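You operate a simulated robot arm through the tools that you are given. There is no shell and no other tool.

The job below is to be done with a simulated robot arm. You get a single attempt, and the scene is never put back.

Task
Sieve the mix over the black tray and sort it back into the tubs.
Fine: gravel goes into the gravel tub, sand into the sand tub; nothing is spilt; sieve and tray go back empty.

It is judged by the outcome, as a careful person would: the job done as asked, and still so three seconds after it is handed in. It fails if anything else is knocked over, pushed out of place, dropped, spilled or broken.

Robot
A 6-joint arm with a fingered hand, fixed in place. Base frame: the origin is on the floor under the middle of its stand, x ahead of it, y to its left, z up; the work surface is at about z = 720. Readings come in mm, degrees, newtons and seconds.
With the tool pointing down near the work surface it reaches from about 100 to 820 mm from the base axis. Its first joint turns from -166.0 to 166.0 degrees. Payload 5 kg.
The tool frame sits at the grasp point between the pads (the TCP): z along the fingers, y along the line on which they close. The tips reach 36 mm beyond it. The gripper opens to 120 mm; its body begins 42 mm behind the TCP. The gripper is a hand of 4 fingers: y runs from the thumb to the fingers, the wrist lies at [-19, -123, -211] in the tool frame, and closing takes about 1.5 s.
Orientation is that of the tool frame in the base frame, as a unit quaternion [x, y, z, w]. With the fingers straight down and the wrist toward the robot, the tool's x, y and z point along [0, 1, 0], [1, 0, 0] and [0, 0, -1] of the base frame.

Tools
- The arm moves only by the tool arm_command. Its arguments are lists of equal length, an entry for each row: "linear": the shift along the tool's x, y, z in mm, a list of three; "dr": the turn, a rotation vector about the tool's x, y, z in degrees, a list of three; "fingers": the opening, from 0 (shut) to 1 (fully open). In form: {"linear": [[x, y, z], ...], "dr": [[wx, wy, wz], ...], "fingers": [fingers, ...]}. A call has 1 to 20 rows; each row shifts and turns the commanded pose from where the row before left it, along the tool's axes as they then stand. Rows are played at 5 a second. More than 50 mm and 8.6 degrees between two rows, or a gripper value outside its range, and nothing of the call is played. A pose out of reach is approached as far as the arm can. The call stops where the force on the tool passes 40 N (or 10 N more than at its start, if that is more) or the arm is blocked; 0.2 s more then pass. The fingers move at their own pace (about 45 mm/s each) and stop on an object; they squeeze with about 33 N. The grip force told is the motor's: it shows also when the fingers shut on nothing. Time passes only in rows, and 0.2 s behind the last, so rows that do not move let the fingers close. The reply holds the time, the measured pose of the TCP, the force on the tool along the base axes, the opening and the grip force, in the units named above and with some noise, with the torque about the TCP (base axes, N m) and any sound that the robot's microphone picked up, and new pictures: "views" is both (left out), scene, wrist or none.
- Cameras (640 x 400 px; columns grow to the right, rows downward): "scene" is fixed at [394.3, -657.6, 1474.4]; the picture's right is [0.98, -0.18, 0.00], its down [-0.15, -0.83, -0.54] and it looks along [0.10, 0.53, -0.84] (base axes); focal length 319 px, centre (320, 200). "wrist" rides on the gripper at [73, -101, -142] in the tool frame; the picture's right is [-0.79, 0.29, -0.54], its down [-0.56, -0.70, 0.44] and it looks along [-0.25, 0.65, 0.71] (tool axes); focal length 280 px, centre (320, 200). There is no depth. A picture from a camera that has moved, and an enlarged one, comes with that camera's place and axes in the base frame and with its lens. The place of the scene camera against the robot may be out by one fixed shift of up to 12 mm in any direction.
- lift_body(by): slides the trunk up (or, below 0, down) by that many mm; the arm rides with it, the base frame stays. It gives what a move gives, with no picture.
- preshape(shape): the hand has 4 fingers and takes this shape, open, in about a second: jaw (thumb against the fingers, like two jaws); tri (thumb and two fingers); tip (a fingertip pinch); poke (one finger out to press); point (the index stretched); flat (the hand flat); cup (the hand cupped); fist (a fist). The gripper value then closes the fingers along that shape, each until it touches; the sizes above hold for jaw. It gives what a move gives, with no picture.
- inspect(camera, box): a new picture of the part [left, top, right, bottom] of that camera's present view, enlarged. The clock stands still meanwhile.
- sign_off(): hands the job in; it is judged then, once.

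Nothing tells you positions but the pictures and the camera data. Unless the task says otherwise, let go and move clear before handing in.

The tools are called as a command line: name --argument value ..., lists and objects as JSON in quotes. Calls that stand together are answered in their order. arm_command: Moves the arm, as the interface text tells. Its arguments: {"type":"object","properties":{"linear":{"type":"array"},"dr":{"type":"array"},"fingers":{"type":"array"},"views":{"type":"string","enum":["both","scene","wrist","none"]}},"required":["linear","dr","fingers"]} The other tools are called the same way: lift_body (by) moves the trunk up or down; preshape (shape) gives the hand a shape; inspect (camera, box) takes an enlarged picture of a part of a camera's view; sign_off () hands the job in.

At the start:

```text
t: 0.0
eef_pos: [655.8, -283.4, 1079.1]
orientation: [0.708, 0.707, 0.0, 0.0]
contact_force: [0.0, -0.4, 0.0]
moment: [0.02, -0.02, -0.01]
opening: 119.5
gripper_force: 0.0
shape: jaw
trunk travel left (down, up): [-700.0, 140.0]
```

scene: 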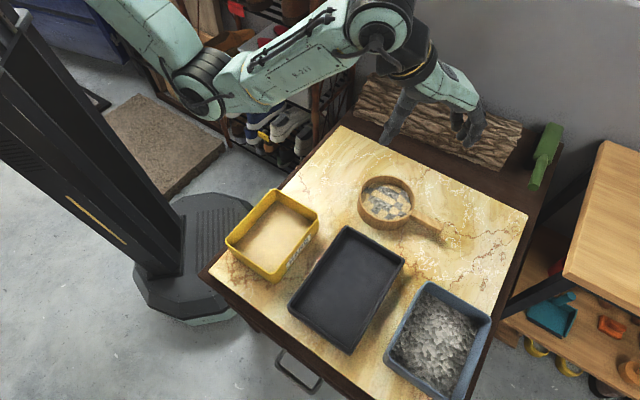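
wrist: 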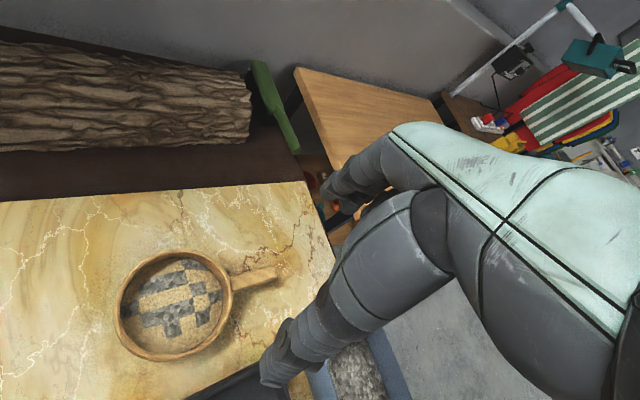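

I see the sieve with the mix at roughly (656, -236), its handle pointing away to +x/-y. The black tray is near (500, -450), the yellow sand tub near (344, -288) and the blue gravel tub near (655, -590). I'll look at enlarged pictures before moving.

inspect --camera "scene" --box '[330, 160, 460, 241]'

inspect --camera "scene" --box '[200, 170, 520, 400]'

inspect --camera "wrist" --box '[80, 200, 400, 400]'

```text
4.92 times, centred on (395, 200) of scene
camera zoom: at [394.3, -657.6, 1474.4], right [0.98, -0.18, 0.0], down [-0.15, -0.83, -0.54], along [0.1, 0.53, -0.84], focal length 1571 px, centre (-49, 198)
```

zoom: 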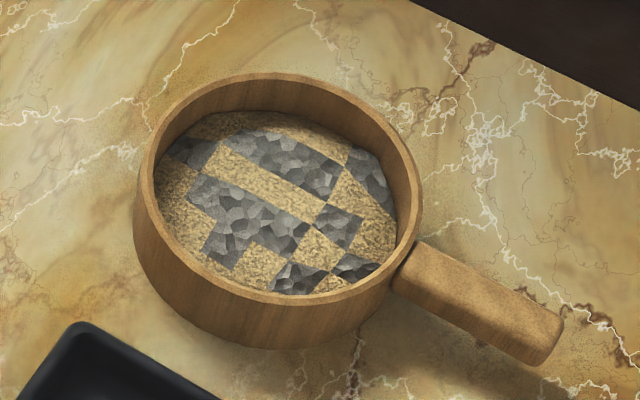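

```text
1.74 times, centred on (360, 285) of scene
camera zoom: at [394.3, -657.6, 1474.4], right [0.98, -0.18, 0.0], down [-0.15, -0.83, -0.54], along [0.1, 0.53, -0.84], focal length 555 px, centre (250, 52)
```

zoom: 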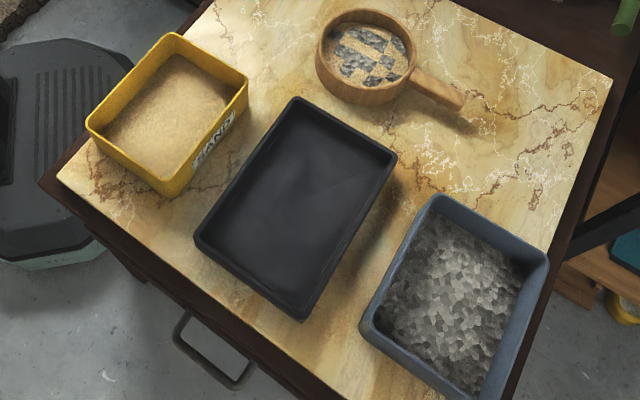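

```text
2.00 times, centred on (240, 300) of wrist
camera zoom: at [555.1, -211.8, 1221.4], right [0.29, -0.79, 0.54], down [-0.7, -0.56, -0.44], along [0.65, -0.25, -0.71], focal length 561 px, centre (480, 0)
```

zoom: 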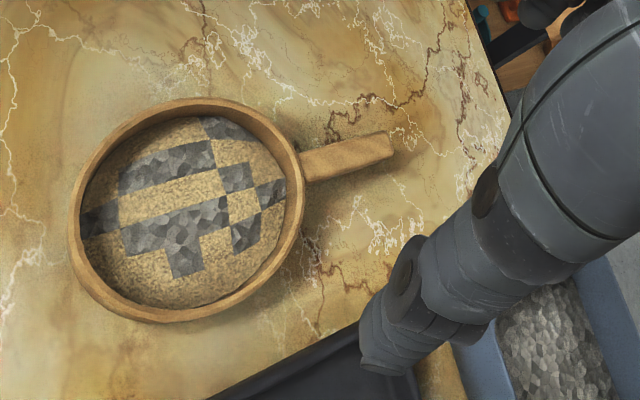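

The sieve is at about (650, -230) with its rim at z≈768, and the handle runs along the table diagonal to about (770, -350). I'll turn the hand 45° so it closes across the handle, then look again from above.

arm_command --linear '[[0, 0, 0], [0, 0, 0], [0, 0, 0], [0, 0, 0], [0, 0, 0], [0, 0, 0], [0, 0, 0]]' --dr '[[0, 0, -7.5], [0, 0, -7.5], [0, 0, -7.5], [0, 0, -7.5], [0, 0, -7.5], [0, 0, -7.5], [0, 0, 0]]' --fingers '[1, 1, 1, 1, 1, 1, 1]'

```text
t: 1.6
eef_pos: [655.0, -284.4, 1079.6]
orientation: [0.381, 0.924, 0.0, 0.0]
contact_force: [-0.5, -0.8, 0.3]
moment: [0.0, 0.01, 0.01]
opening: 119.6
gripper_force: 0.2
shape: jaw
trunk travel left (down, up): [-700.0, 140.0]
camera wrist: at [532.7, -304.9, 1221.4], right [0.76, -0.35, 0.54], down [-0.1, -0.89, -0.44], along [0.64, 0.28, -0.71], focal length 280 px, centre (320, 200)
```

scene: 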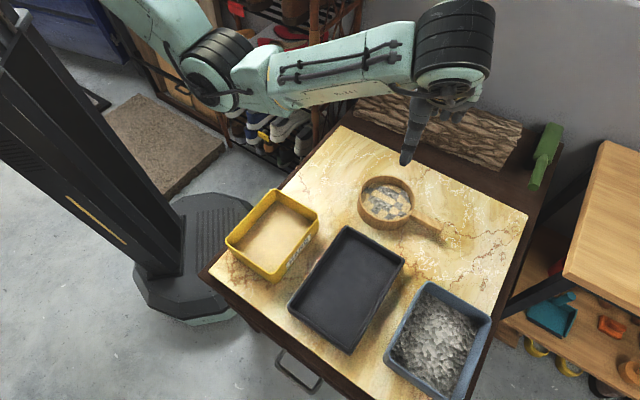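
wrist: 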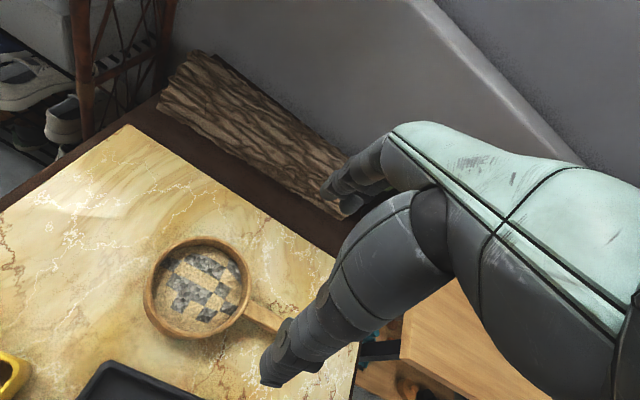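

The hand is now turned so it closes across the handle. I'll zoom in with the wrist camera to fix the sieve and handle positions.

inspect --camera "wrist" --box '[130, 220, 290, 350]'

inspect --camera "scene" --box '[400, 200, 460, 245]'

```text
3.08 times, centred on (210, 285) of wrist
camera zoom: at [532.7, -304.9, 1221.4], right [0.76, -0.35, 0.54], down [-0.1, -0.89, -0.44], along [0.64, 0.28, -0.71], focal length 863 px, centre (658, -62)
```

zoom: 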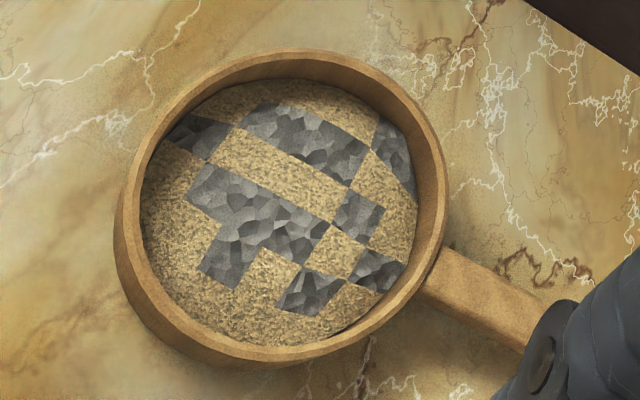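

```text
8.89 times, centred on (430, 222) of scene
camera zoom: at [394.3, -657.6, 1474.4], right [0.98, -0.18, 0.0], down [-0.15, -0.83, -0.54], along [0.1, 0.53, -0.84], focal length 2837 px, centre (-658, 0)
```

zoom: 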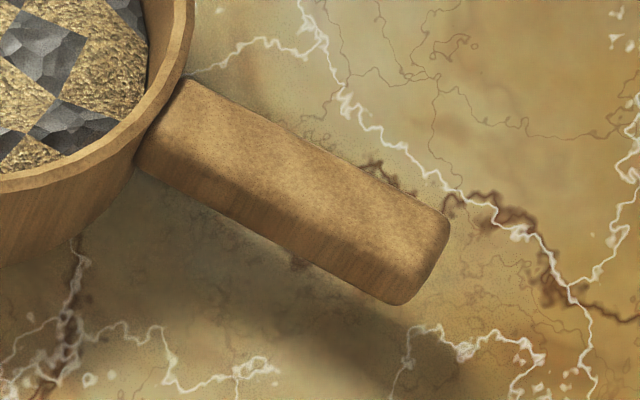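

The handle centre line runs through about (709, -284) and (772, -347). I'll move above its middle at a safe height and check the reach.

arm_command --linear '[[-15, 6.3, 25], [-15, 6.3, 25], [-15, 6.3, 25], [-15, 6.3, 25], [-15, 6.3, 25], [-14, 6.5, 25], [0, 0, 25], [0, 0, 25], [0, 0, 0]]' --dr '[[0, 0, 0], [0, 0, 0], [0, 0, 0], [0, 0, 0], [0, 0, 0], [0, 0, 0], [0, 0, 0], [0, 0, 0], [0, 0, 0]]' --fingers '[1, 1, 1, 1, 1, 1, 1, 1, 1]'

```text
t: 3.6
eef_pos: [708.2, -300.2, 904.0]
orientation: [0.383, 0.924, 0.0, 0.0]
contact_force: [0.0, -0.6, 0.3]
moment: [-0.01, -0.02, 0.01]
opening: 119.7
gripper_force: 0.0
shape: jaw
out of reach, approached as far as the arm can: row 5, 6, 7, 8
trunk travel left (down, up): [-700.0, 140.0]
camera wrist: at [586.1, -321.0, 1047.3], right [0.76, -0.35, 0.54], down [-0.1, -0.89, -0.44], along [0.64, 0.28, -0.71], focal length 280 px, centre (320, 200)
```

scene: 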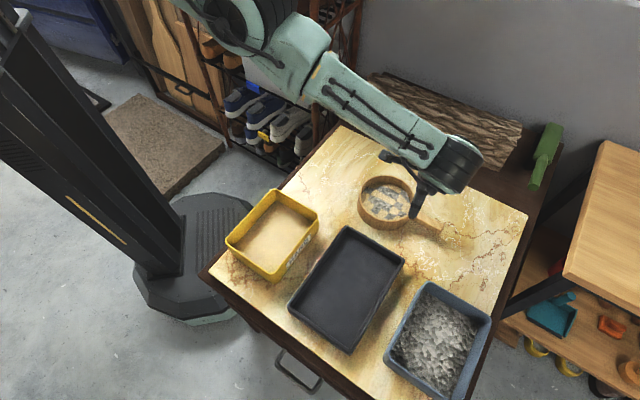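
wrist: 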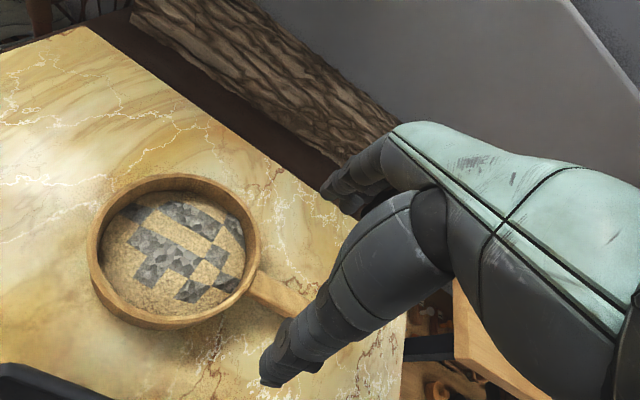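

The handle middle is just out of reach from this trunk height. I'll raise the hand and then lower the trunk so the arm sits closer to wrist height and reaches further out.

arm_command --linear '[[10, 0, -40], [0, 0, -40], [0, 0, -40], [0, 0, -40], [0, 0, -40], [0, 0, -40], [0, 0, 0]]' --dr '[[0, 0, 0], [0, 0, 0], [0, 0, 0], [0, 0, 0], [0, 0, 0], [0, 0, 0], [0, 0, 0]]' --fingers '[1, 1, 1, 1, 1, 1, 1]' --views "none"

```text
t: 5.2
eef_pos: [755.8, -333.6, 1124.7]
orientation: [0.382, 0.924, 0.0, -0.002]
contact_force: [0.7, -1.3, 0.2]
moment: [-0.04, 0.0, -0.03]
opening: 119.7
gripper_force: 0.0
shape: jaw
out of reach, approached as far as the arm can: row 1, 2, 3, 4, 5, 6
trunk travel left (down, up): [-700.0, 140.0]
```

The arm is near full stretch and the pose is slightly off. I'll back in towards the robot to get a well-defined pose before moving the trunk.

arm_command --linear '[[30, 0, 0], [30, 0, 0], [30, 0, 0], [0, 0, 0], [0, 0, 0]]' --dr '[[0, 0, 0], [0, 0, 0], [0, 0, 0], [0, 0, 0], [0, 0, 0]]' --fingers '[1, 1, 1, 1, 1]' --views "scene"

```text
t: 6.4
eef_pos: [762.6, -323.0, 1117.4]
orientation: [0.383, 0.924, 0.0, 0.0]
contact_force: [0.8, -0.1, 0.0]
moment: [-0.01, 0.03, 0.02]
opening: 119.9
gripper_force: 0.0
shape: jaw
out of reach, approached as far as the arm can: row 1, 2, 3
trunk travel left (down, up): [-700.0, 140.0]
```

scene: 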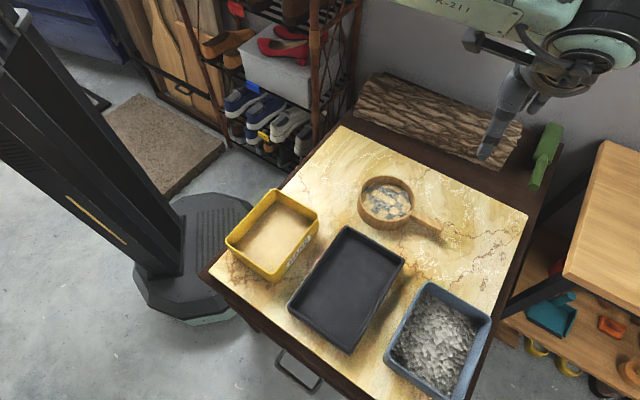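

The arm is elbow-down with its shoulder at roughly z≈1430, so a lower trunk gives more reach for the far jobs. I'll place the hand over the handle, high up, before lowering.

arm_command --linear '[[13, -5, -25], [13, -6, -25], [0, 0, -25], [0, 0, -25], [0, 0, 0], [0, 0, 0]]' --dr '[[0, 0, 0], [0, 0, 0], [0, 0, 0], [0, 0, 0], [0, 0, 0], [0, 0, 0]]' --fingers '[1, 1, 1, 1, 1, 1]' --views "scene"

```text
t: 7.8
eef_pos: [761.8, -333.3, 1214.1]
orientation: [0.382, 0.924, 0.0, 0.0]
contact_force: [0.4, -0.2, -0.1]
moment: [0.06, 0.02, -0.05]
opening: 119.6
gripper_force: 0.0
shape: jaw
out of reach, approached as far as the arm can: row 1, 2
trunk travel left (down, up): [-700.0, 140.0]
```

scene: 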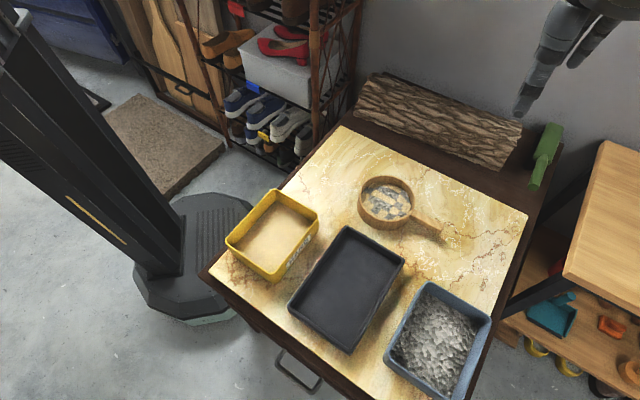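

arm_command --linear '[[17, -2, 0], [16, -2, 0], [0, 0, 0]]' --dr '[[0, 0, 0], [0, 0, 0], [0, 0, 0]]' --fingers '[1, 1, 1]' --views "none"

lift_body --by -200

```text
t: 8.6
eef_pos: [763.4, -333.4, 1214.8]
orientation: [0.382, 0.924, 0.0, -0.001]
contact_force: [0.6, -0.3, -1.2]
moment: [0.04, 0.0, 0.01]
opening: 119.8
gripper_force: 0.1
shape: jaw
out of reach, approached as far as the arm can: row 1, 2
trunk travel left (down, up): [-700.0, 140.0]
```

```text
t: 10.8
eef_pos: [762.6, -332.8, 1015.7]
orientation: [0.384, 0.923, 0.001, -0.001]
contact_force: [-0.6, 0.6, 0.0]
moment: [0.01, 0.0, -0.05]
opening: 119.9
gripper_force: 0.0
shape: jaw
trunk travel left (down, up): [-500.0, 340.0]
```

The arm seems stuck at full stretch. I'll pull it inwards with larger steps to bend the elbow again.

arm_command --linear '[[50, 0, 0], [50, 0, 0], [0, 0, 0]]' --dr '[[0, 0, 0], [0, 0, 0], [0, 0, 0]]' --fingers '[1, 1, 1]' --views "none"

```text
t: 11.6
eef_pos: [762.1, -332.8, 1014.1]
orientation: [0.383, 0.924, 0.0, -0.001]
contact_force: [-1.0, -0.4, -0.2]
moment: [0.01, 0.0, -0.02]
opening: 119.7
gripper_force: 0.0
shape: jaw
out of reach, approached as far as the arm can: row 1, 2
trunk travel left (down, up): [-500.0, 340.0]
```

arm_command --linear '[[0, 0, 0], [0, 0, 0], [0, 0, 0], [0, 0, 0]]' --dr '[[0, 0, 8], [0, 0, 8], [0, 0, 8], [0, 0, 0]]' --fingers '[1, 1, 1, 1]' --views "scene"

```text
t: 12.6
eef_pos: [803.7, -360.8, 1016.7]
orientation: [0.567, 0.824, 0.0, -0.001]
contact_force: [0.2, -0.3, 0.4]
moment: [-0.01, 0.02, 0.0]
opening: 119.7
gripper_force: 0.1
shape: jaw
out of reach, approached as far as the arm can: row 1, 2, 3
trunk travel left (down, up): [-500.0, 340.0]
```

scene: 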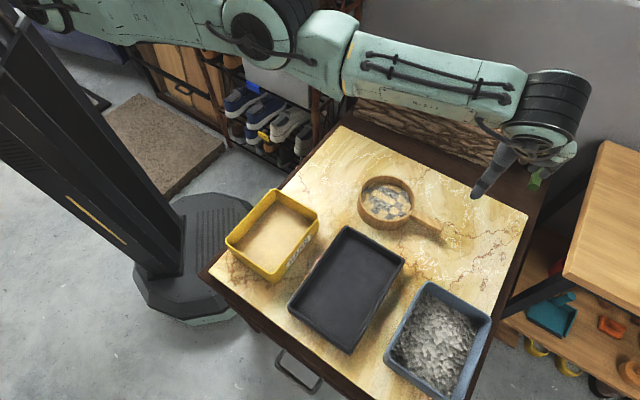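

arm_command --linear '[[20, -20, 40], [20, -20, 40], [0, 0, 0]]' --dr '[[0, 0, 0], [0, 0, 0], [0, 0, 0]]' --fingers '[1, 1, 1]' --views "none"

```text
t: 13.4
eef_pos: [793.4, -368.5, 933.0]
orientation: [0.566, 0.825, -0.001, -0.001]
contact_force: [0.3, 0.0, 0.0]
moment: [0.0, -0.01, 0.03]
opening: 119.9
gripper_force: 0.0
shape: jaw
out of reach, approached as far as the arm can: row 1, 2
trunk travel left (down, up): [-500.0, 340.0]
```

The arm is still on its straight-elbow limit. I'll try tilting the hand together with an inward move to get the elbow to bend.

arm_command --linear '[[0, -40, -20], [0, -40, -20], [0, -40, -20], [0, 0, 0]]' --dr '[[-8, 0, 0], [-8, 0, 0], [-8, 0, 0], [0, 0, 0]]' --fingers '[1, 1, 1, 1]' --views "none"

```text
t: 14.4
eef_pos: [736.7, -473.3, 966.1]
orientation: [0.553, 0.807, 0.171, 0.116]
contact_force: [0.5, 0.7, -0.3]
moment: [-0.02, 0.04, -0.02]
opening: 119.8
gripper_force: 0.0
shape: jaw
out of reach, approached as far as the arm can: row 1, 2, 3
trunk travel left (down, up): [-500.0, 340.0]
```

arm_command --linear '[[27, -11, -5], [27, -11, -5], [0, 0, 0]]' --dr '[[0, 0, 0], [0, 0, 0], [0, 0, 0]]' --fingers '[1, 1, 1]' --views "scene"

```text
t: 15.2
eef_pos: [732.8, -476.8, 958.4]
orientation: [0.553, 0.807, 0.172, 0.116]
contact_force: [0.4, 0.0, -0.4]
moment: [-0.02, 0.0, -0.04]
opening: 119.8
gripper_force: 0.1
shape: jaw
out of reach, approached as far as the arm can: row 1, 2
trunk travel left (down, up): [-500.0, 340.0]
```

scene: 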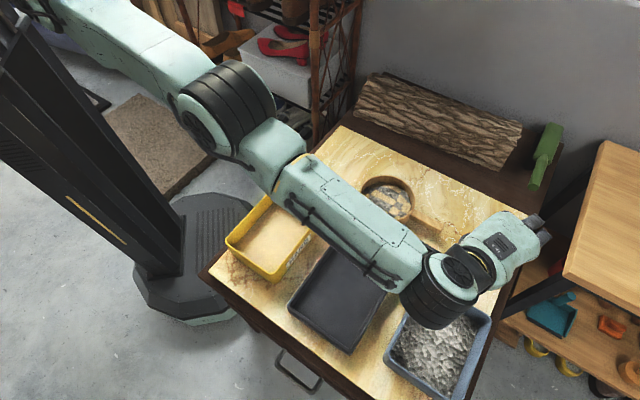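

The arm is still straight after that. I'll try small inward steps to see if they let the elbow bend.

arm_command --linear '[[4, -1.6, -0.7], [4, -1.6, -0.7], [4, -1.6, -0.7], [4, -1.6, -0.7], [4, -1.6, -0.7], [4, -1.6, -0.7], [0, 0, 0]]' --dr '[[0, 0, 0], [0, 0, 0], [0, 0, 0], [0, 0, 0], [0, 0, 0], [0, 0, 0], [0, 0, 0]]' --fingers '[1, 1, 1, 1, 1, 1, 1]' --views "none"

```text
t: 16.8
eef_pos: [732.4, -476.0, 958.9]
orientation: [0.554, 0.807, 0.172, 0.116]
contact_force: [0.0, -0.9, 0.2]
moment: [0.01, -0.01, 0.0]
opening: 120.0
gripper_force: 0.1
shape: jaw
out of reach, approached as far as the arm can: row 1, 2, 3, 4, 5, 6
trunk travel left (down, up): [-500.0, 340.0]
```

arm_command --linear '[[-27.4, 23.1, -22.6], [-27.4, 23.1, -22.6], [-27.4, 23.1, -22.6], [27.5, 1.1, -32.2], [27.5, 1.1, -32.2], [27.5, 1.1, -32.2], [0, 0, 0]]' --dr '[[0, 0, 0], [0, 0, 0], [0, 0, 0], [0, 0, 0], [0, 0, 0], [0, 0, 0], [0, 0, 0]]' --fingers '[1, 1, 1, 1, 1, 1, 1]' --views "none"

```text
t: 18.4
eef_pos: [674.8, -422.5, 1123.5]
orientation: [0.554, 0.806, 0.17, 0.117]
contact_force: [0.1, -0.1, 0.6]
moment: [0.0, 0.0, 0.01]
opening: 120.1
gripper_force: 0.1
shape: jaw
out of reach, approached as far as the arm can: row 1, 2, 3
trunk travel left (down, up): [-500.0, 340.0]
```

The arm is free again, and I'll keep inside its stretch limit from here on. Next I'll move back over the handle area and square the hand up.

arm_command --linear '[[36, 17.7, 7.9], [36, 17.7, 7.9], [36, 17.7, 7.9], [0, 0, 0], [0, 0, 0], [0, 0, 0], [0, 0, 0], [0, 0, 0], [0, 0, 0], [0, 0, 0]]' --dr '[[0, 0, 0], [0, 0, 0], [0, 0, 0], [8, 0, 0], [8, 0, 0], [8, 0, 0], [0, 0, -8], [0, 0, -8], [0, 0, -8], [0, 0, 0]]' --fingers '[1, 1, 1, 1, 1, 1, 1, 1, 1, 1]' --views "scene"

```text
t: 20.6
eef_pos: [710.7, -308.5, 1117.1]
orientation: [0.382, 0.924, 0.0, 0.0]
contact_force: [-0.3, -0.3, 0.8]
moment: [-0.01, 0.01, -0.01]
opening: 120.0
gripper_force: 0.0
shape: jaw
out of reach, approached as far as the arm can: row 6, 7, 8, 9
trunk travel left (down, up): [-500.0, 340.0]
```

scene: 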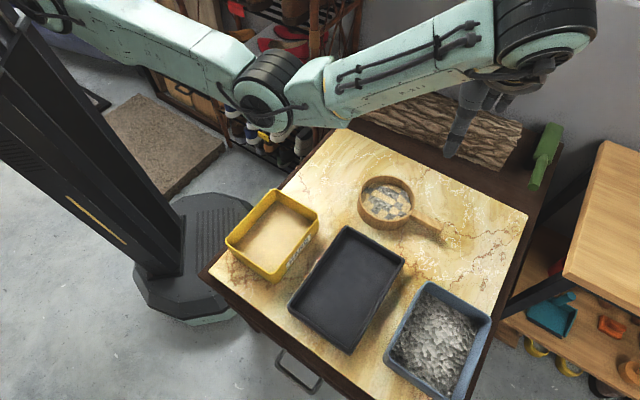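

The extra limit here is the wrist bend, because the forearm pitches up too steeply when the hand is high. I'll lower the trunk a bit more and come down over the handle, where the geometry is easier.

lift_body --by -120

arm_command --linear '[[0, 0, 20], [0, 0, 20], [-5, 0, 20], [-5, 3, 20], [0, 0, 20], [0, 0, 20], [0, 0, 0]]' --dr '[[0, 0, 0], [0, 0, 0], [0, 0, 0], [0, 0, 0], [0, 0, 0], [0, 0, 0], [0, 0, 0]]' --fingers '[1, 1, 1, 1, 1, 1, 1]'

```text
t: 22.1
eef_pos: [711.5, -308.4, 996.8]
orientation: [0.382, 0.924, 0.001, -0.001]
contact_force: [-0.6, 0.3, 0.1]
moment: [0.02, 0.01, -0.02]
opening: 120.0
gripper_force: 0.2
shape: jaw
trunk travel left (down, up): [-380.0, 460.0]
```

```text
t: 23.7
eef_pos: [719.5, -314.5, 875.9]
orientation: [0.383, 0.924, 0.001, -0.001]
contact_force: [0.3, 0.1, 0.3]
moment: [0.0, 0.0, 0.05]
opening: 120.0
gripper_force: 0.0
shape: jaw
trunk travel left (down, up): [-380.0, 460.0]
camera wrist: at [597.4, -334.2, 1019.8], right [0.76, -0.35, 0.54], down [-0.1, -0.89, -0.44], along [0.64, 0.28, -0.71], focal length 280 px, centre (320, 200)
```

scene: 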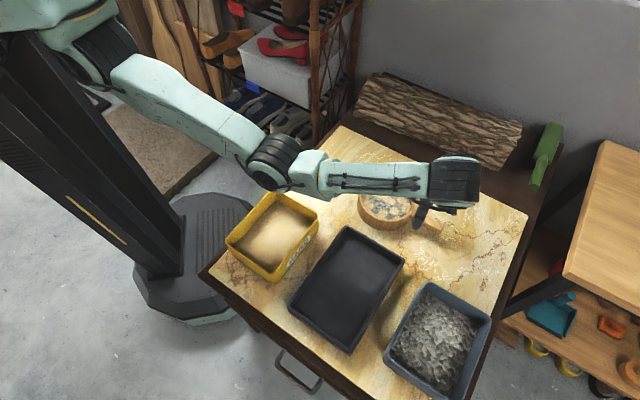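
wrist: 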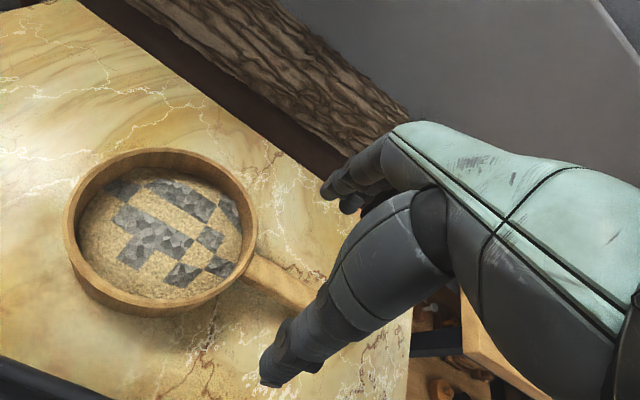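

The hand is now over the handle with a comfortable margin. I'll zoom in to fix the handle line and height.

inspect --camera "wrist" --box '[50, 140, 340, 330]'

inspect --camera "scene" --box '[340, 160, 480, 250]'

```text
2.11 times, centred on (195, 235) of wrist
camera zoom: at [597.4, -334.2, 1019.8], right [0.76, -0.35, 0.54], down [-0.1, -0.89, -0.44], along [0.64, 0.28, -0.71], focal length 590 px, centre (583, 126)
```

zoom: 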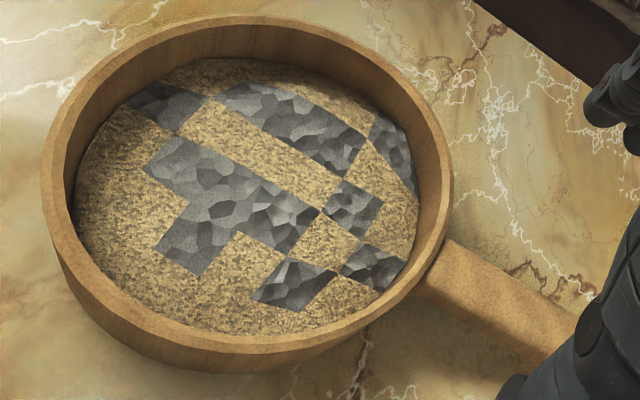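

```text
4.44 times, centred on (410, 205) of scene
camera zoom: at [394.3, -657.6, 1474.4], right [0.98, -0.18, 0.0], down [-0.15, -0.83, -0.54], along [0.1, 0.53, -0.84], focal length 1418 px, centre (-80, 178)
```

zoom: 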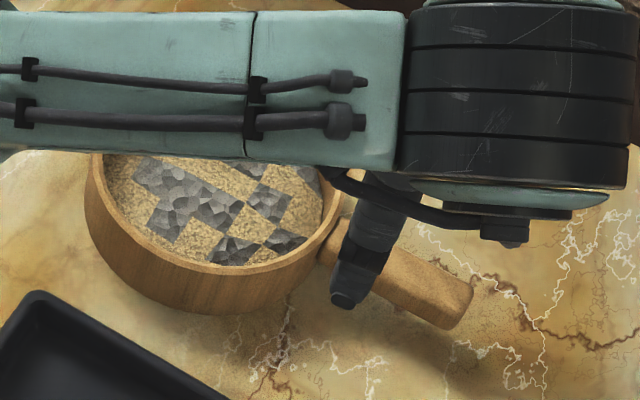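

The handle centre line passes through about (739, -314), with its top near z≈755. I'll shift over it, come down to z≈800 and check before going lower.

arm_command --linear '[[-6.4, 6.7, 10], [-6.3, 6.7, 15], [0, 0, 15], [0, 0, 15], [0, 0, 12], [0, 0, 10], [0, 0, 0]]' --dr '[[0, 0, 0], [0, 0, 0], [0, 0, 0], [0, 0, 0], [0, 0, 0], [0, 0, 0], [0, 0, 0]]' --fingers '[1, 1, 1, 1, 1, 1, 1]'

```text
t: 25.3
eef_pos: [738.6, -312.2, 799.8]
orientation: [0.383, 0.924, 0.0, -0.001]
contact_force: [0.2, -0.4, 0.5]
moment: [0.02, 0.01, 0.03]
opening: 119.8
gripper_force: 0.1
shape: jaw
trunk travel left (down, up): [-380.0, 460.0]
camera wrist: at [616.9, -333.5, 942.5], right [0.76, -0.35, 0.54], down [-0.1, -0.89, -0.44], along [0.64, 0.28, -0.71], focal length 280 px, centre (320, 200)
```

scene: 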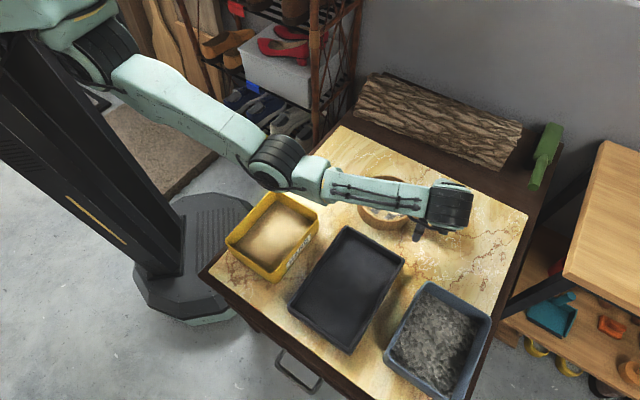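
wrist: 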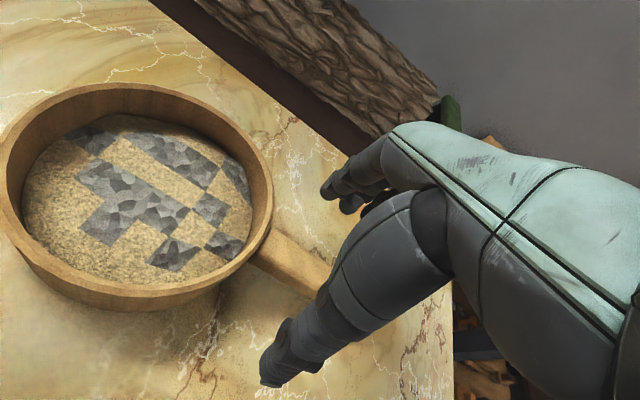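

The handle lies right between thumb and fingers. I'll descend to about z=763, watching the force.

arm_command --linear '[[0, 0, 9], [0, 0, 9], [0, 0, 9], [0, 0, 6], [0, 0, 4], [0, 0, 0]]' --dr '[[0, 0, 0], [0, 0, 0], [0, 0, 0], [0, 0, 0], [0, 0, 0], [0, 0, 0]]' --fingers '[1, 1, 1, 1, 1, 1]'

```text
t: 26.7
eef_pos: [739.0, -312.8, 762.5]
orientation: [0.383, 0.924, 0.0, -0.001]
contact_force: [0.3, -0.6, 0.3]
moment: [0.0, 0.0, 0.03]
opening: 120.0
gripper_force: 0.1
shape: jaw
trunk travel left (down, up): [-380.0, 460.0]
camera wrist: at [617.4, -333.3, 905.1], right [0.76, -0.35, 0.54], down [-0.1, -0.89, -0.44], along [0.64, 0.28, -0.71], focal length 280 px, centre (320, 200)
```

scene: 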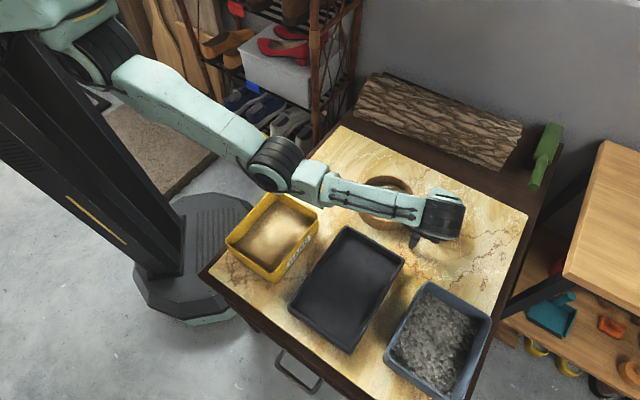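
wrist: 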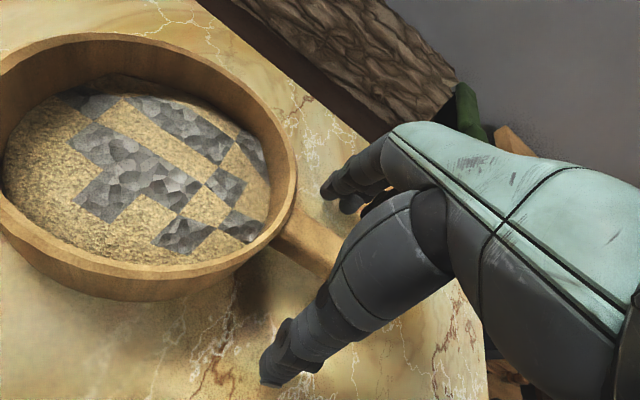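

I'm at grasp height with no contact. Now I'll close the hand on the handle.

arm_command --linear '[[0, 0, 0], [0, 0, 0], [0, 0, 0], [0, 0, 0], [0, 0, 0], [0, 0, 0], [0, 0, 0], [0, 0, 0], [0, 0, 0], [0, 0, 0]]' --dr '[[0, 0, 0], [0, 0, 0], [0, 0, 0], [0, 0, 0], [0, 0, 0], [0, 0, 0], [0, 0, 0], [0, 0, 0], [0, 0, 0], [0, 0, 0]]' --fingers '[0.6, 0.45, 0.35, 0.25, 0.1, 0, 0, 0, 0, 0]'

```text
t: 28.9
eef_pos: [740.4, -312.2, 763.3]
orientation: [0.382, 0.924, 0.001, -0.001]
contact_force: [-1.4, 1.2, -2.2]
moment: [0.01, 0.04, 0.05]
opening: 17.0
gripper_force: 33.0
shape: jaw
trunk travel left (down, up): [-380.0, 460.0]
camera wrist: at [617.5, -333.4, 905.0], right [0.76, -0.35, 0.54], down [-0.1, -0.89, -0.44], along [0.64, 0.29, -0.71], focal length 280 px, centre (320, 200)
```

scene: 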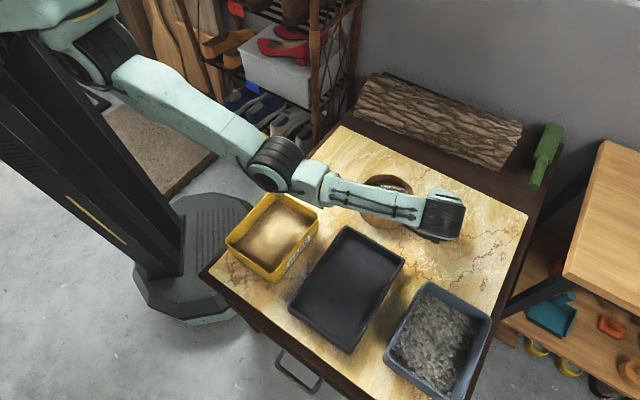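
wrist: 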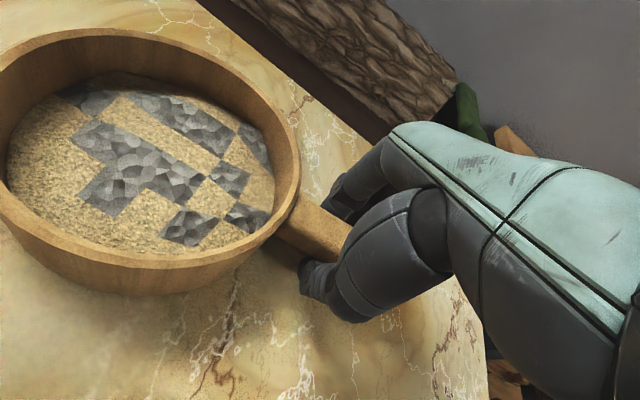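

The handle is gripped. I'll lift it very gently by a few millimetres and check the hold.

arm_command --linear '[[0, 0, -2], [0, 0, -3], [0, 0, -3], [0, 0, -3], [0, 0, -3], [0, 0, -2], [0, 0, 0]]' --dr '[[0, 0, 0], [0, 0, 0], [0, 0, 0], [0, 0, 0], [0, 0, 0], [0, 0, 0], [0, 0, 0]]' --fingers '[0, 0, 0, 0, 0, 0, 0]'

```text
t: 30.5
eef_pos: [738.8, -314.1, 777.5]
orientation: [0.383, 0.924, 0.0, -0.001]
contact_force: [-0.7, -0.6, -3.0]
moment: [-0.09, -0.08, -0.02]
opening: 16.8
gripper_force: 32.5
shape: jaw
trunk travel left (down, up): [-380.0, 460.0]
camera wrist: at [616.7, -333.8, 920.8], right [0.76, -0.35, 0.54], down [-0.1, -0.89, -0.44], along [0.64, 0.29, -0.71], focal length 280 px, centre (320, 200)
```

scene: 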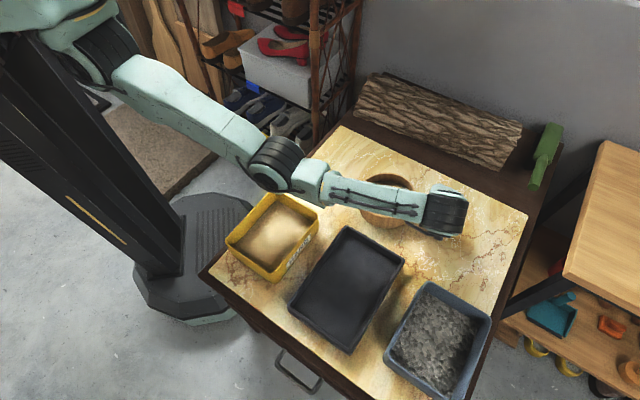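
wrist: 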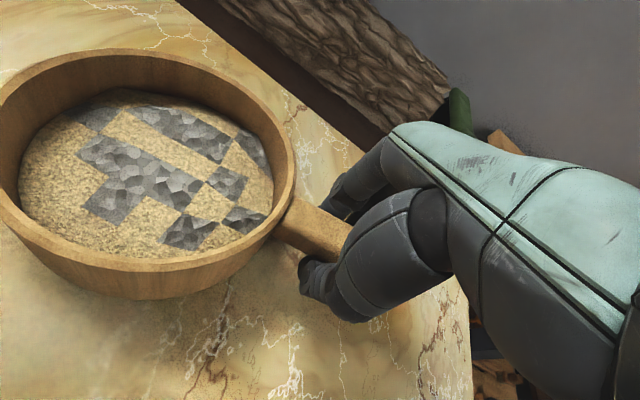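

The load on the hand is small, so I want to check whether the far side of the sieve is drooping.

inspect --camera "wrist" --box '[0, 40, 400, 330]'

inspect --camera "scene" --box '[340, 160, 480, 250]'

```text
1.38 times, centred on (200, 185) of wrist
camera zoom: at [616.7, -333.8, 920.8], right [0.76, -0.35, 0.54], down [-0.1, -0.89, -0.44], along [0.64, 0.29, -0.71], focal length 387 px, centre (486, 221)
```

zoom: 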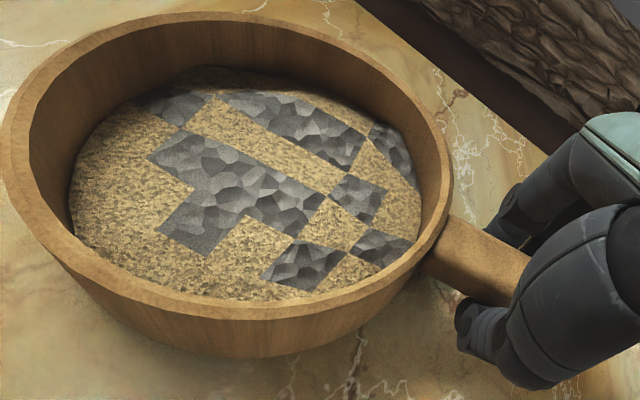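

```text
4.44 times, centred on (410, 205) of scene
camera zoom: at [394.3, -657.6, 1474.4], right [0.98, -0.18, 0.0], down [-0.15, -0.83, -0.54], along [0.1, 0.53, -0.84], focal length 1418 px, centre (-80, 178)
```

zoom: 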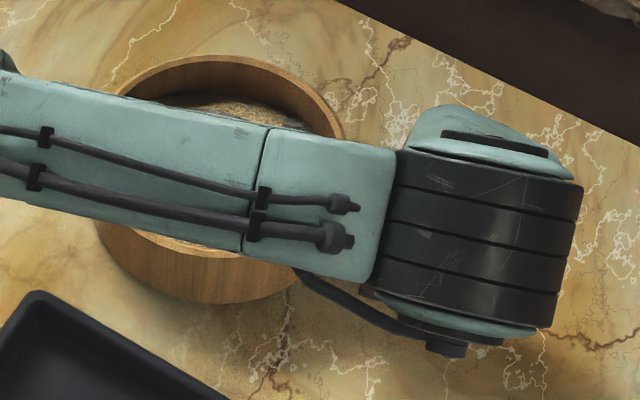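

arm_command --linear '[[0, 0, -3], [0, 0, -3], [0, 0, -3], [0, 0, -3], [0, 0, 0]]' --dr '[[0, 0, 0], [0, 0, 0], [0, 0, 0], [0, 0, 0], [0, 0, 0]]' --fingers '[0, 0, 0, 0, 0]' --views "wrist"

inspect --camera "wrist" --box '[0, 40, 400, 330]'

```text
t: 31.7
eef_pos: [738.9, -312.2, 789.5]
orientation: [0.383, 0.924, 0.0, -0.001]
contact_force: [-0.2, -0.5, -2.7]
moment: [-0.08, -0.09, 0.0]
opening: 17.3
gripper_force: 32.9
shape: jaw
trunk travel left (down, up): [-380.0, 460.0]
camera wrist: at [617.2, -333.7, 932.9], right [0.76, -0.35, 0.54], down [-0.1, -0.89, -0.44], along [0.64, 0.28, -0.71], focal length 280 px, centre (320, 200)
```

wrist: 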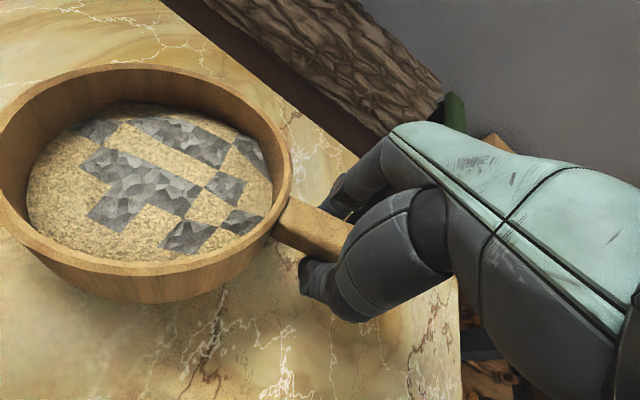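

```text
1.38 times, centred on (200, 185) of wrist
camera zoom: at [617.2, -333.7, 932.9], right [0.76, -0.35, 0.54], down [-0.1, -0.89, -0.44], along [0.64, 0.28, -0.71], focal length 387 px, centre (486, 221)
```

zoom: 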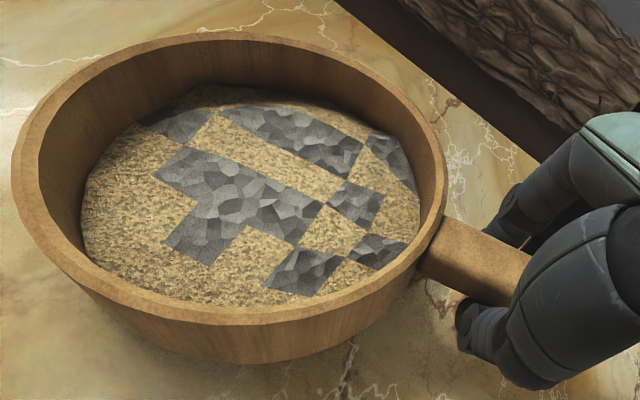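

The sieve is pivoting in this side pinch: its far edge is still on the table and the grip can't hold the moment. I'll set it back down and let go. My plan is a lengthwise squeeze instead, with the thumb inside the near rim and the fingers on the handle's end.

arm_command --linear '[[0, 0, 3], [0, 0, 3], [0, 0, 3], [0, 0, 3], [0, 0, 3], [0, 0, 3], [0, 0, 3], [0, 0, 3], [0, 0, 2], [0, 0, 0]]' --dr '[[0, 0, 0], [0, 0, 0], [0, 0, 0], [0, 0, 0], [0, 0, 0], [0, 0, 0], [0, 0, 0], [0, 0, 0], [0, 0, 0], [0, 0, 0]]' --fingers '[0, 0, 0, 0, 0, 0, 0, 0, 0, 0]' --views "wrist"

```text
t: 33.9
eef_pos: [739.7, -313.2, 764.4]
orientation: [0.382, 0.924, 0.0, -0.001]
contact_force: [1.4, -1.0, -0.6]
moment: [0.18, 0.18, 0.02]
opening: 17.6
gripper_force: 32.4
shape: jaw
trunk travel left (down, up): [-380.0, 460.0]
camera wrist: at [616.4, -333.6, 907.1], right [0.76, -0.35, 0.54], down [-0.1, -0.89, -0.44], along [0.64, 0.28, -0.71], focal length 280 px, centre (320, 200)
```

wrist: 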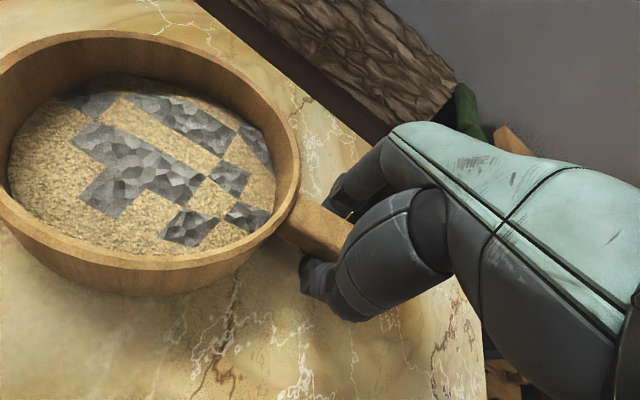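

The sieve is flat on the table again. I'll open the hand and rise clear.

arm_command --linear '[[0, 0, 0], [0, 0, 0], [0, 0, 0], [0, 0, 0], [0, 0, 0], [0, 0, 0], [0, 0, 0], [0, 0, 0], [0, 0, -10], [0, 0, -20], [0, 0, -25], [0, 0, -25], [0, 0, -25], [0, 0, 0]]' --dr '[[0, 0, 0], [0, 0, 0], [0, 0, 0], [0, 0, 0], [0, 0, 0], [0, 0, 0], [0, 0, 0], [0, 0, 0], [0, 0, 0], [0, 0, 0], [0, 0, 0], [0, 0, 0], [0, 0, 0], [0, 0, 0]]' --fingers '[0.2, 0.4, 0.6, 0.8, 1, 1, 1, 1, 1, 1, 1, 1, 1, 1]' --views "wrist"

lift_body --by 140

```text
t: 36.9
eef_pos: [740.2, -312.9, 867.4]
orientation: [0.383, 0.924, 0.0, -0.001]
contact_force: [-0.1, -0.2, 0.2]
moment: [0.0, 0.04, -0.01]
opening: 119.7
gripper_force: 0.0
shape: jaw
trunk travel left (down, up): [-380.0, 460.0]
camera wrist: at [617.2, -334.0, 1010.6], right [0.76, -0.35, 0.54], down [-0.1, -0.89, -0.44], along [0.64, 0.28, -0.71], focal length 280 px, centre (320, 200)
```

wrist: 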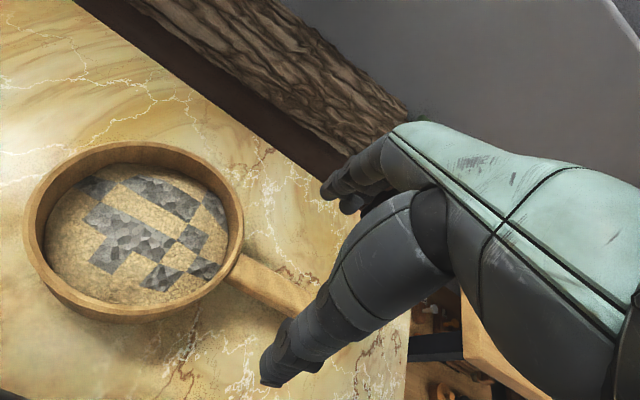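

```text
t: 38.5
eef_pos: [740.2, -313.5, 1007.4]
orientation: [0.383, 0.924, 0.0, 0.0]
contact_force: [0.3, 0.1, -0.2]
moment: [-0.08, -0.01, -0.02]
opening: 119.5
gripper_force: 0.1
shape: jaw
trunk travel left (down, up): [-520.0, 320.0]
```

The hand is clear and the trunk is up. Now I'll turn the hand 90° so the closing line runs along the handle, staying high over the sieve.

arm_command --linear '[[0, 0, 8], [0, 0, 8], [0, 0, 8], [0, 0, 8], [0, 0, 8], [0, 0, 8], [0, 0, 8], [0, 0, 8], [0, 0, 8], [0, 0, 8], [0, 0, 8], [0, 0, 0]]' --dr '[[0, 0, 8.2], [0, 0, 8.2], [0, 0, 8.2], [0, 0, 8.2], [0, 0, 8.2], [0, 0, 8.2], [0, 0, 8.2], [0, 0, 8.2], [0, 0, 8.2], [0, 0, 8.2], [0, 0, 8], [0, 0, 0]]' --fingers '[1, 1, 1, 1, 1, 1, 1, 1, 1, 1, 1, 1]'

```text
t: 41.1
eef_pos: [738.9, -313.8, 920.0]
orientation: [0.924, 0.382, -0.001, -0.001]
contact_force: [0.3, 0.5, 0.4]
moment: [-0.03, -0.02, 0.0]
opening: 119.6
gripper_force: 0.2
shape: jaw
trunk travel left (down, up): [-520.0, 320.0]
camera wrist: at [719.1, -191.3, 1063.0], right [-0.35, -0.76, 0.54], down [-0.89, 0.1, -0.44], along [0.28, -0.64, -0.72], focal length 280 px, centre (320, 200)
```

scene: 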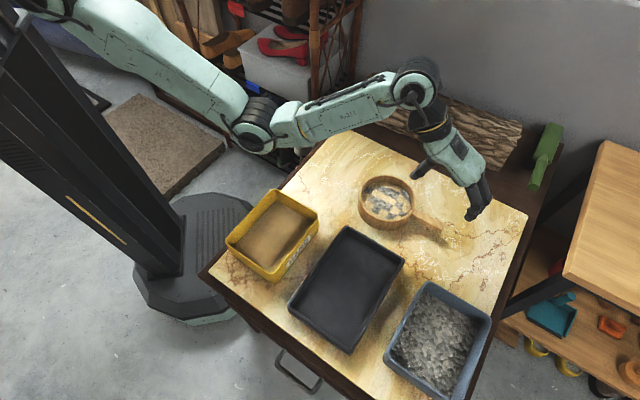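
wrist: 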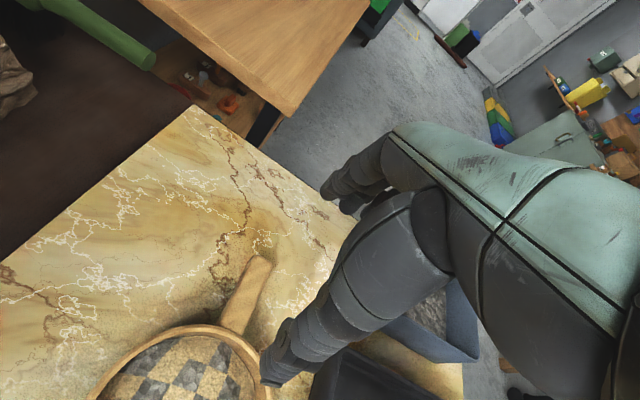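

Good, the hand is side-on to the scene camera. I'll zoom in to learn its finger geometry.

inspect --camera "scene" --box '[350, 50, 520, 240]'

```text
2.11 times, centred on (435, 145) of scene
camera zoom: at [394.3, -657.6, 1474.4], right [0.98, -0.18, 0.0], down [-0.15, -0.83, -0.54], along [0.1, 0.53, -0.84], focal length 672 px, centre (78, 316)
```

zoom: 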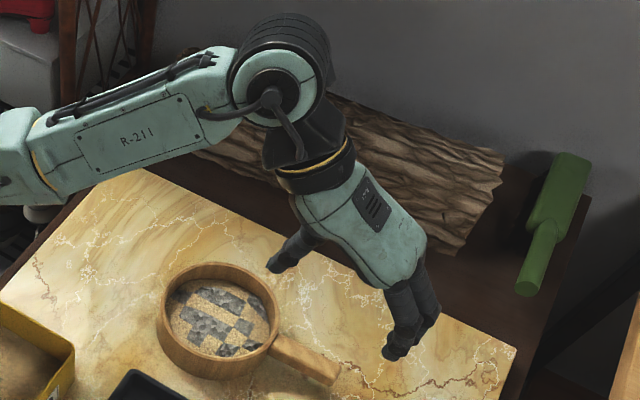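

The thumb is splayed and the fingers are near vertical. I'll measure the sieve and handle end again from both cameras for the lengthwise grip.

inspect --camera "scene" --box '[345, 165, 455, 255]'

inspect --camera "wrist" --box '[80, 220, 340, 400]'

```text
4.44 times, centred on (400, 210) of scene
camera zoom: at [394.3, -657.6, 1474.4], right [0.98, -0.18, 0.0], down [-0.15, -0.83, -0.54], along [0.1, 0.53, -0.84], focal length 1418 px, centre (-36, 156)
```

zoom: 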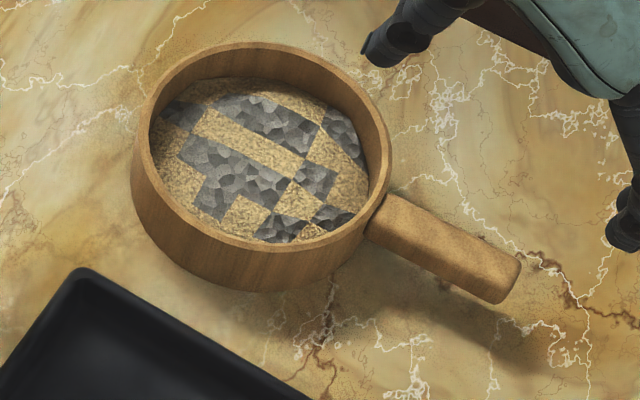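

```text
2.22 times, centred on (210, 310) of wrist
camera zoom: at [719.1, -191.3, 1063.0], right [-0.35, -0.76, 0.54], down [-0.89, 0.1, -0.44], along [0.28, -0.64, -0.72], focal length 623 px, centre (564, -44)
```

zoom: 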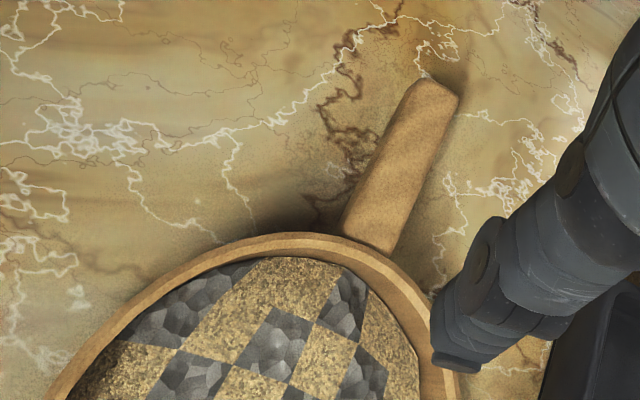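

From both cameras the handle top is nearly level with the rim at z≈764. It points at about -41.5°, its end is about 157 mm from the sieve centre at (656, -237), and the rim's inner wall is at about 67 mm. I'll line the hand up along the handle and come down to z≈830 to check.

arm_command --linear '[[0, 0, 15], [1, -1, 20], [1, 0, 20], [0, 0, 20], [0, 0, 15], [0, 0, 0]]' --dr '[[0, 0, -3.5], [0, 0, 0], [0, 0, 0], [0, 0, 0], [0, 0, 0], [0, 0, 0]]' --fingers '[1, 1, 1, 1, 1, 1]'

inspect --camera "scene" --box '[345, 115, 485, 245]'

```text
t: 42.5
eef_pos: [737.7, -309.8, 830.9]
orientation: [0.912, 0.41, -0.001, -0.001]
contact_force: [0.2, 0.7, -0.8]
moment: [-0.03, -0.01, 0.0]
opening: 119.7
gripper_force: 0.0
shape: jaw
trunk travel left (down, up): [-520.0, 320.0]
camera wrist: at [711.7, -188.8, 973.7], right [-0.31, -0.78, 0.54], down [-0.9, 0.04, -0.44], along [0.32, -0.62, -0.72], focal length 280 px, centre (320, 200)
```

scene: 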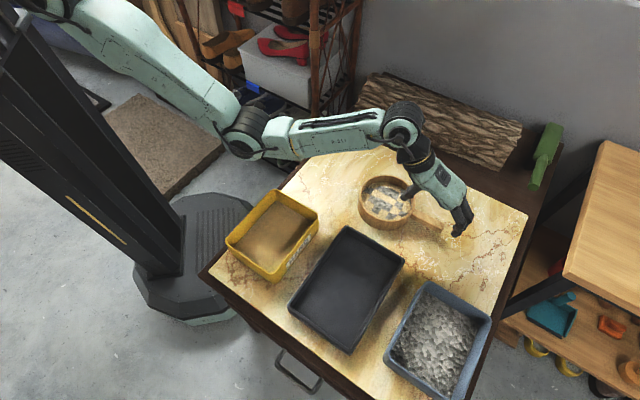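
wrist: 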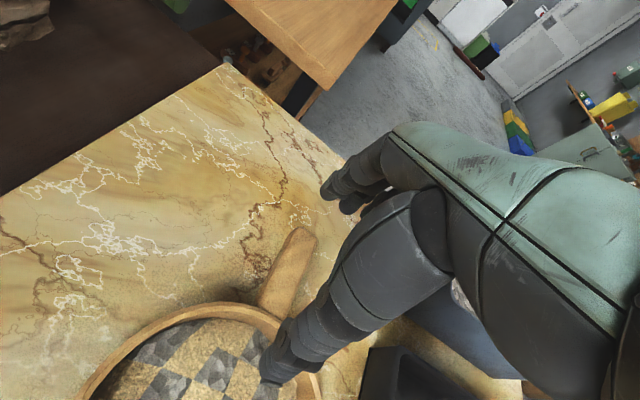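

```text
3.08 times, centred on (415, 180) of scene
camera zoom: at [394.3, -657.6, 1474.4], right [0.98, -0.18, 0.0], down [-0.15, -0.83, -0.54], along [0.1, 0.53, -0.84], focal length 982 px, centre (28, 262)
```

zoom: 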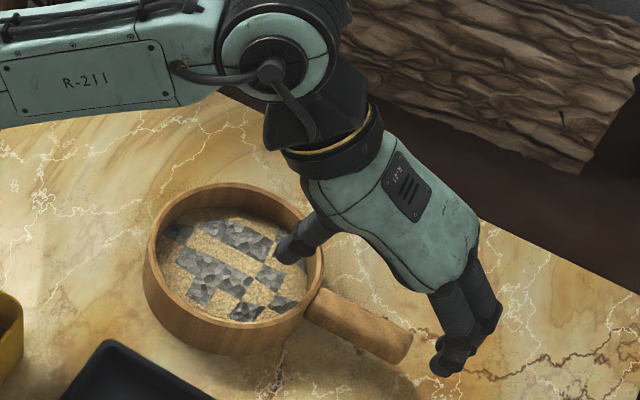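

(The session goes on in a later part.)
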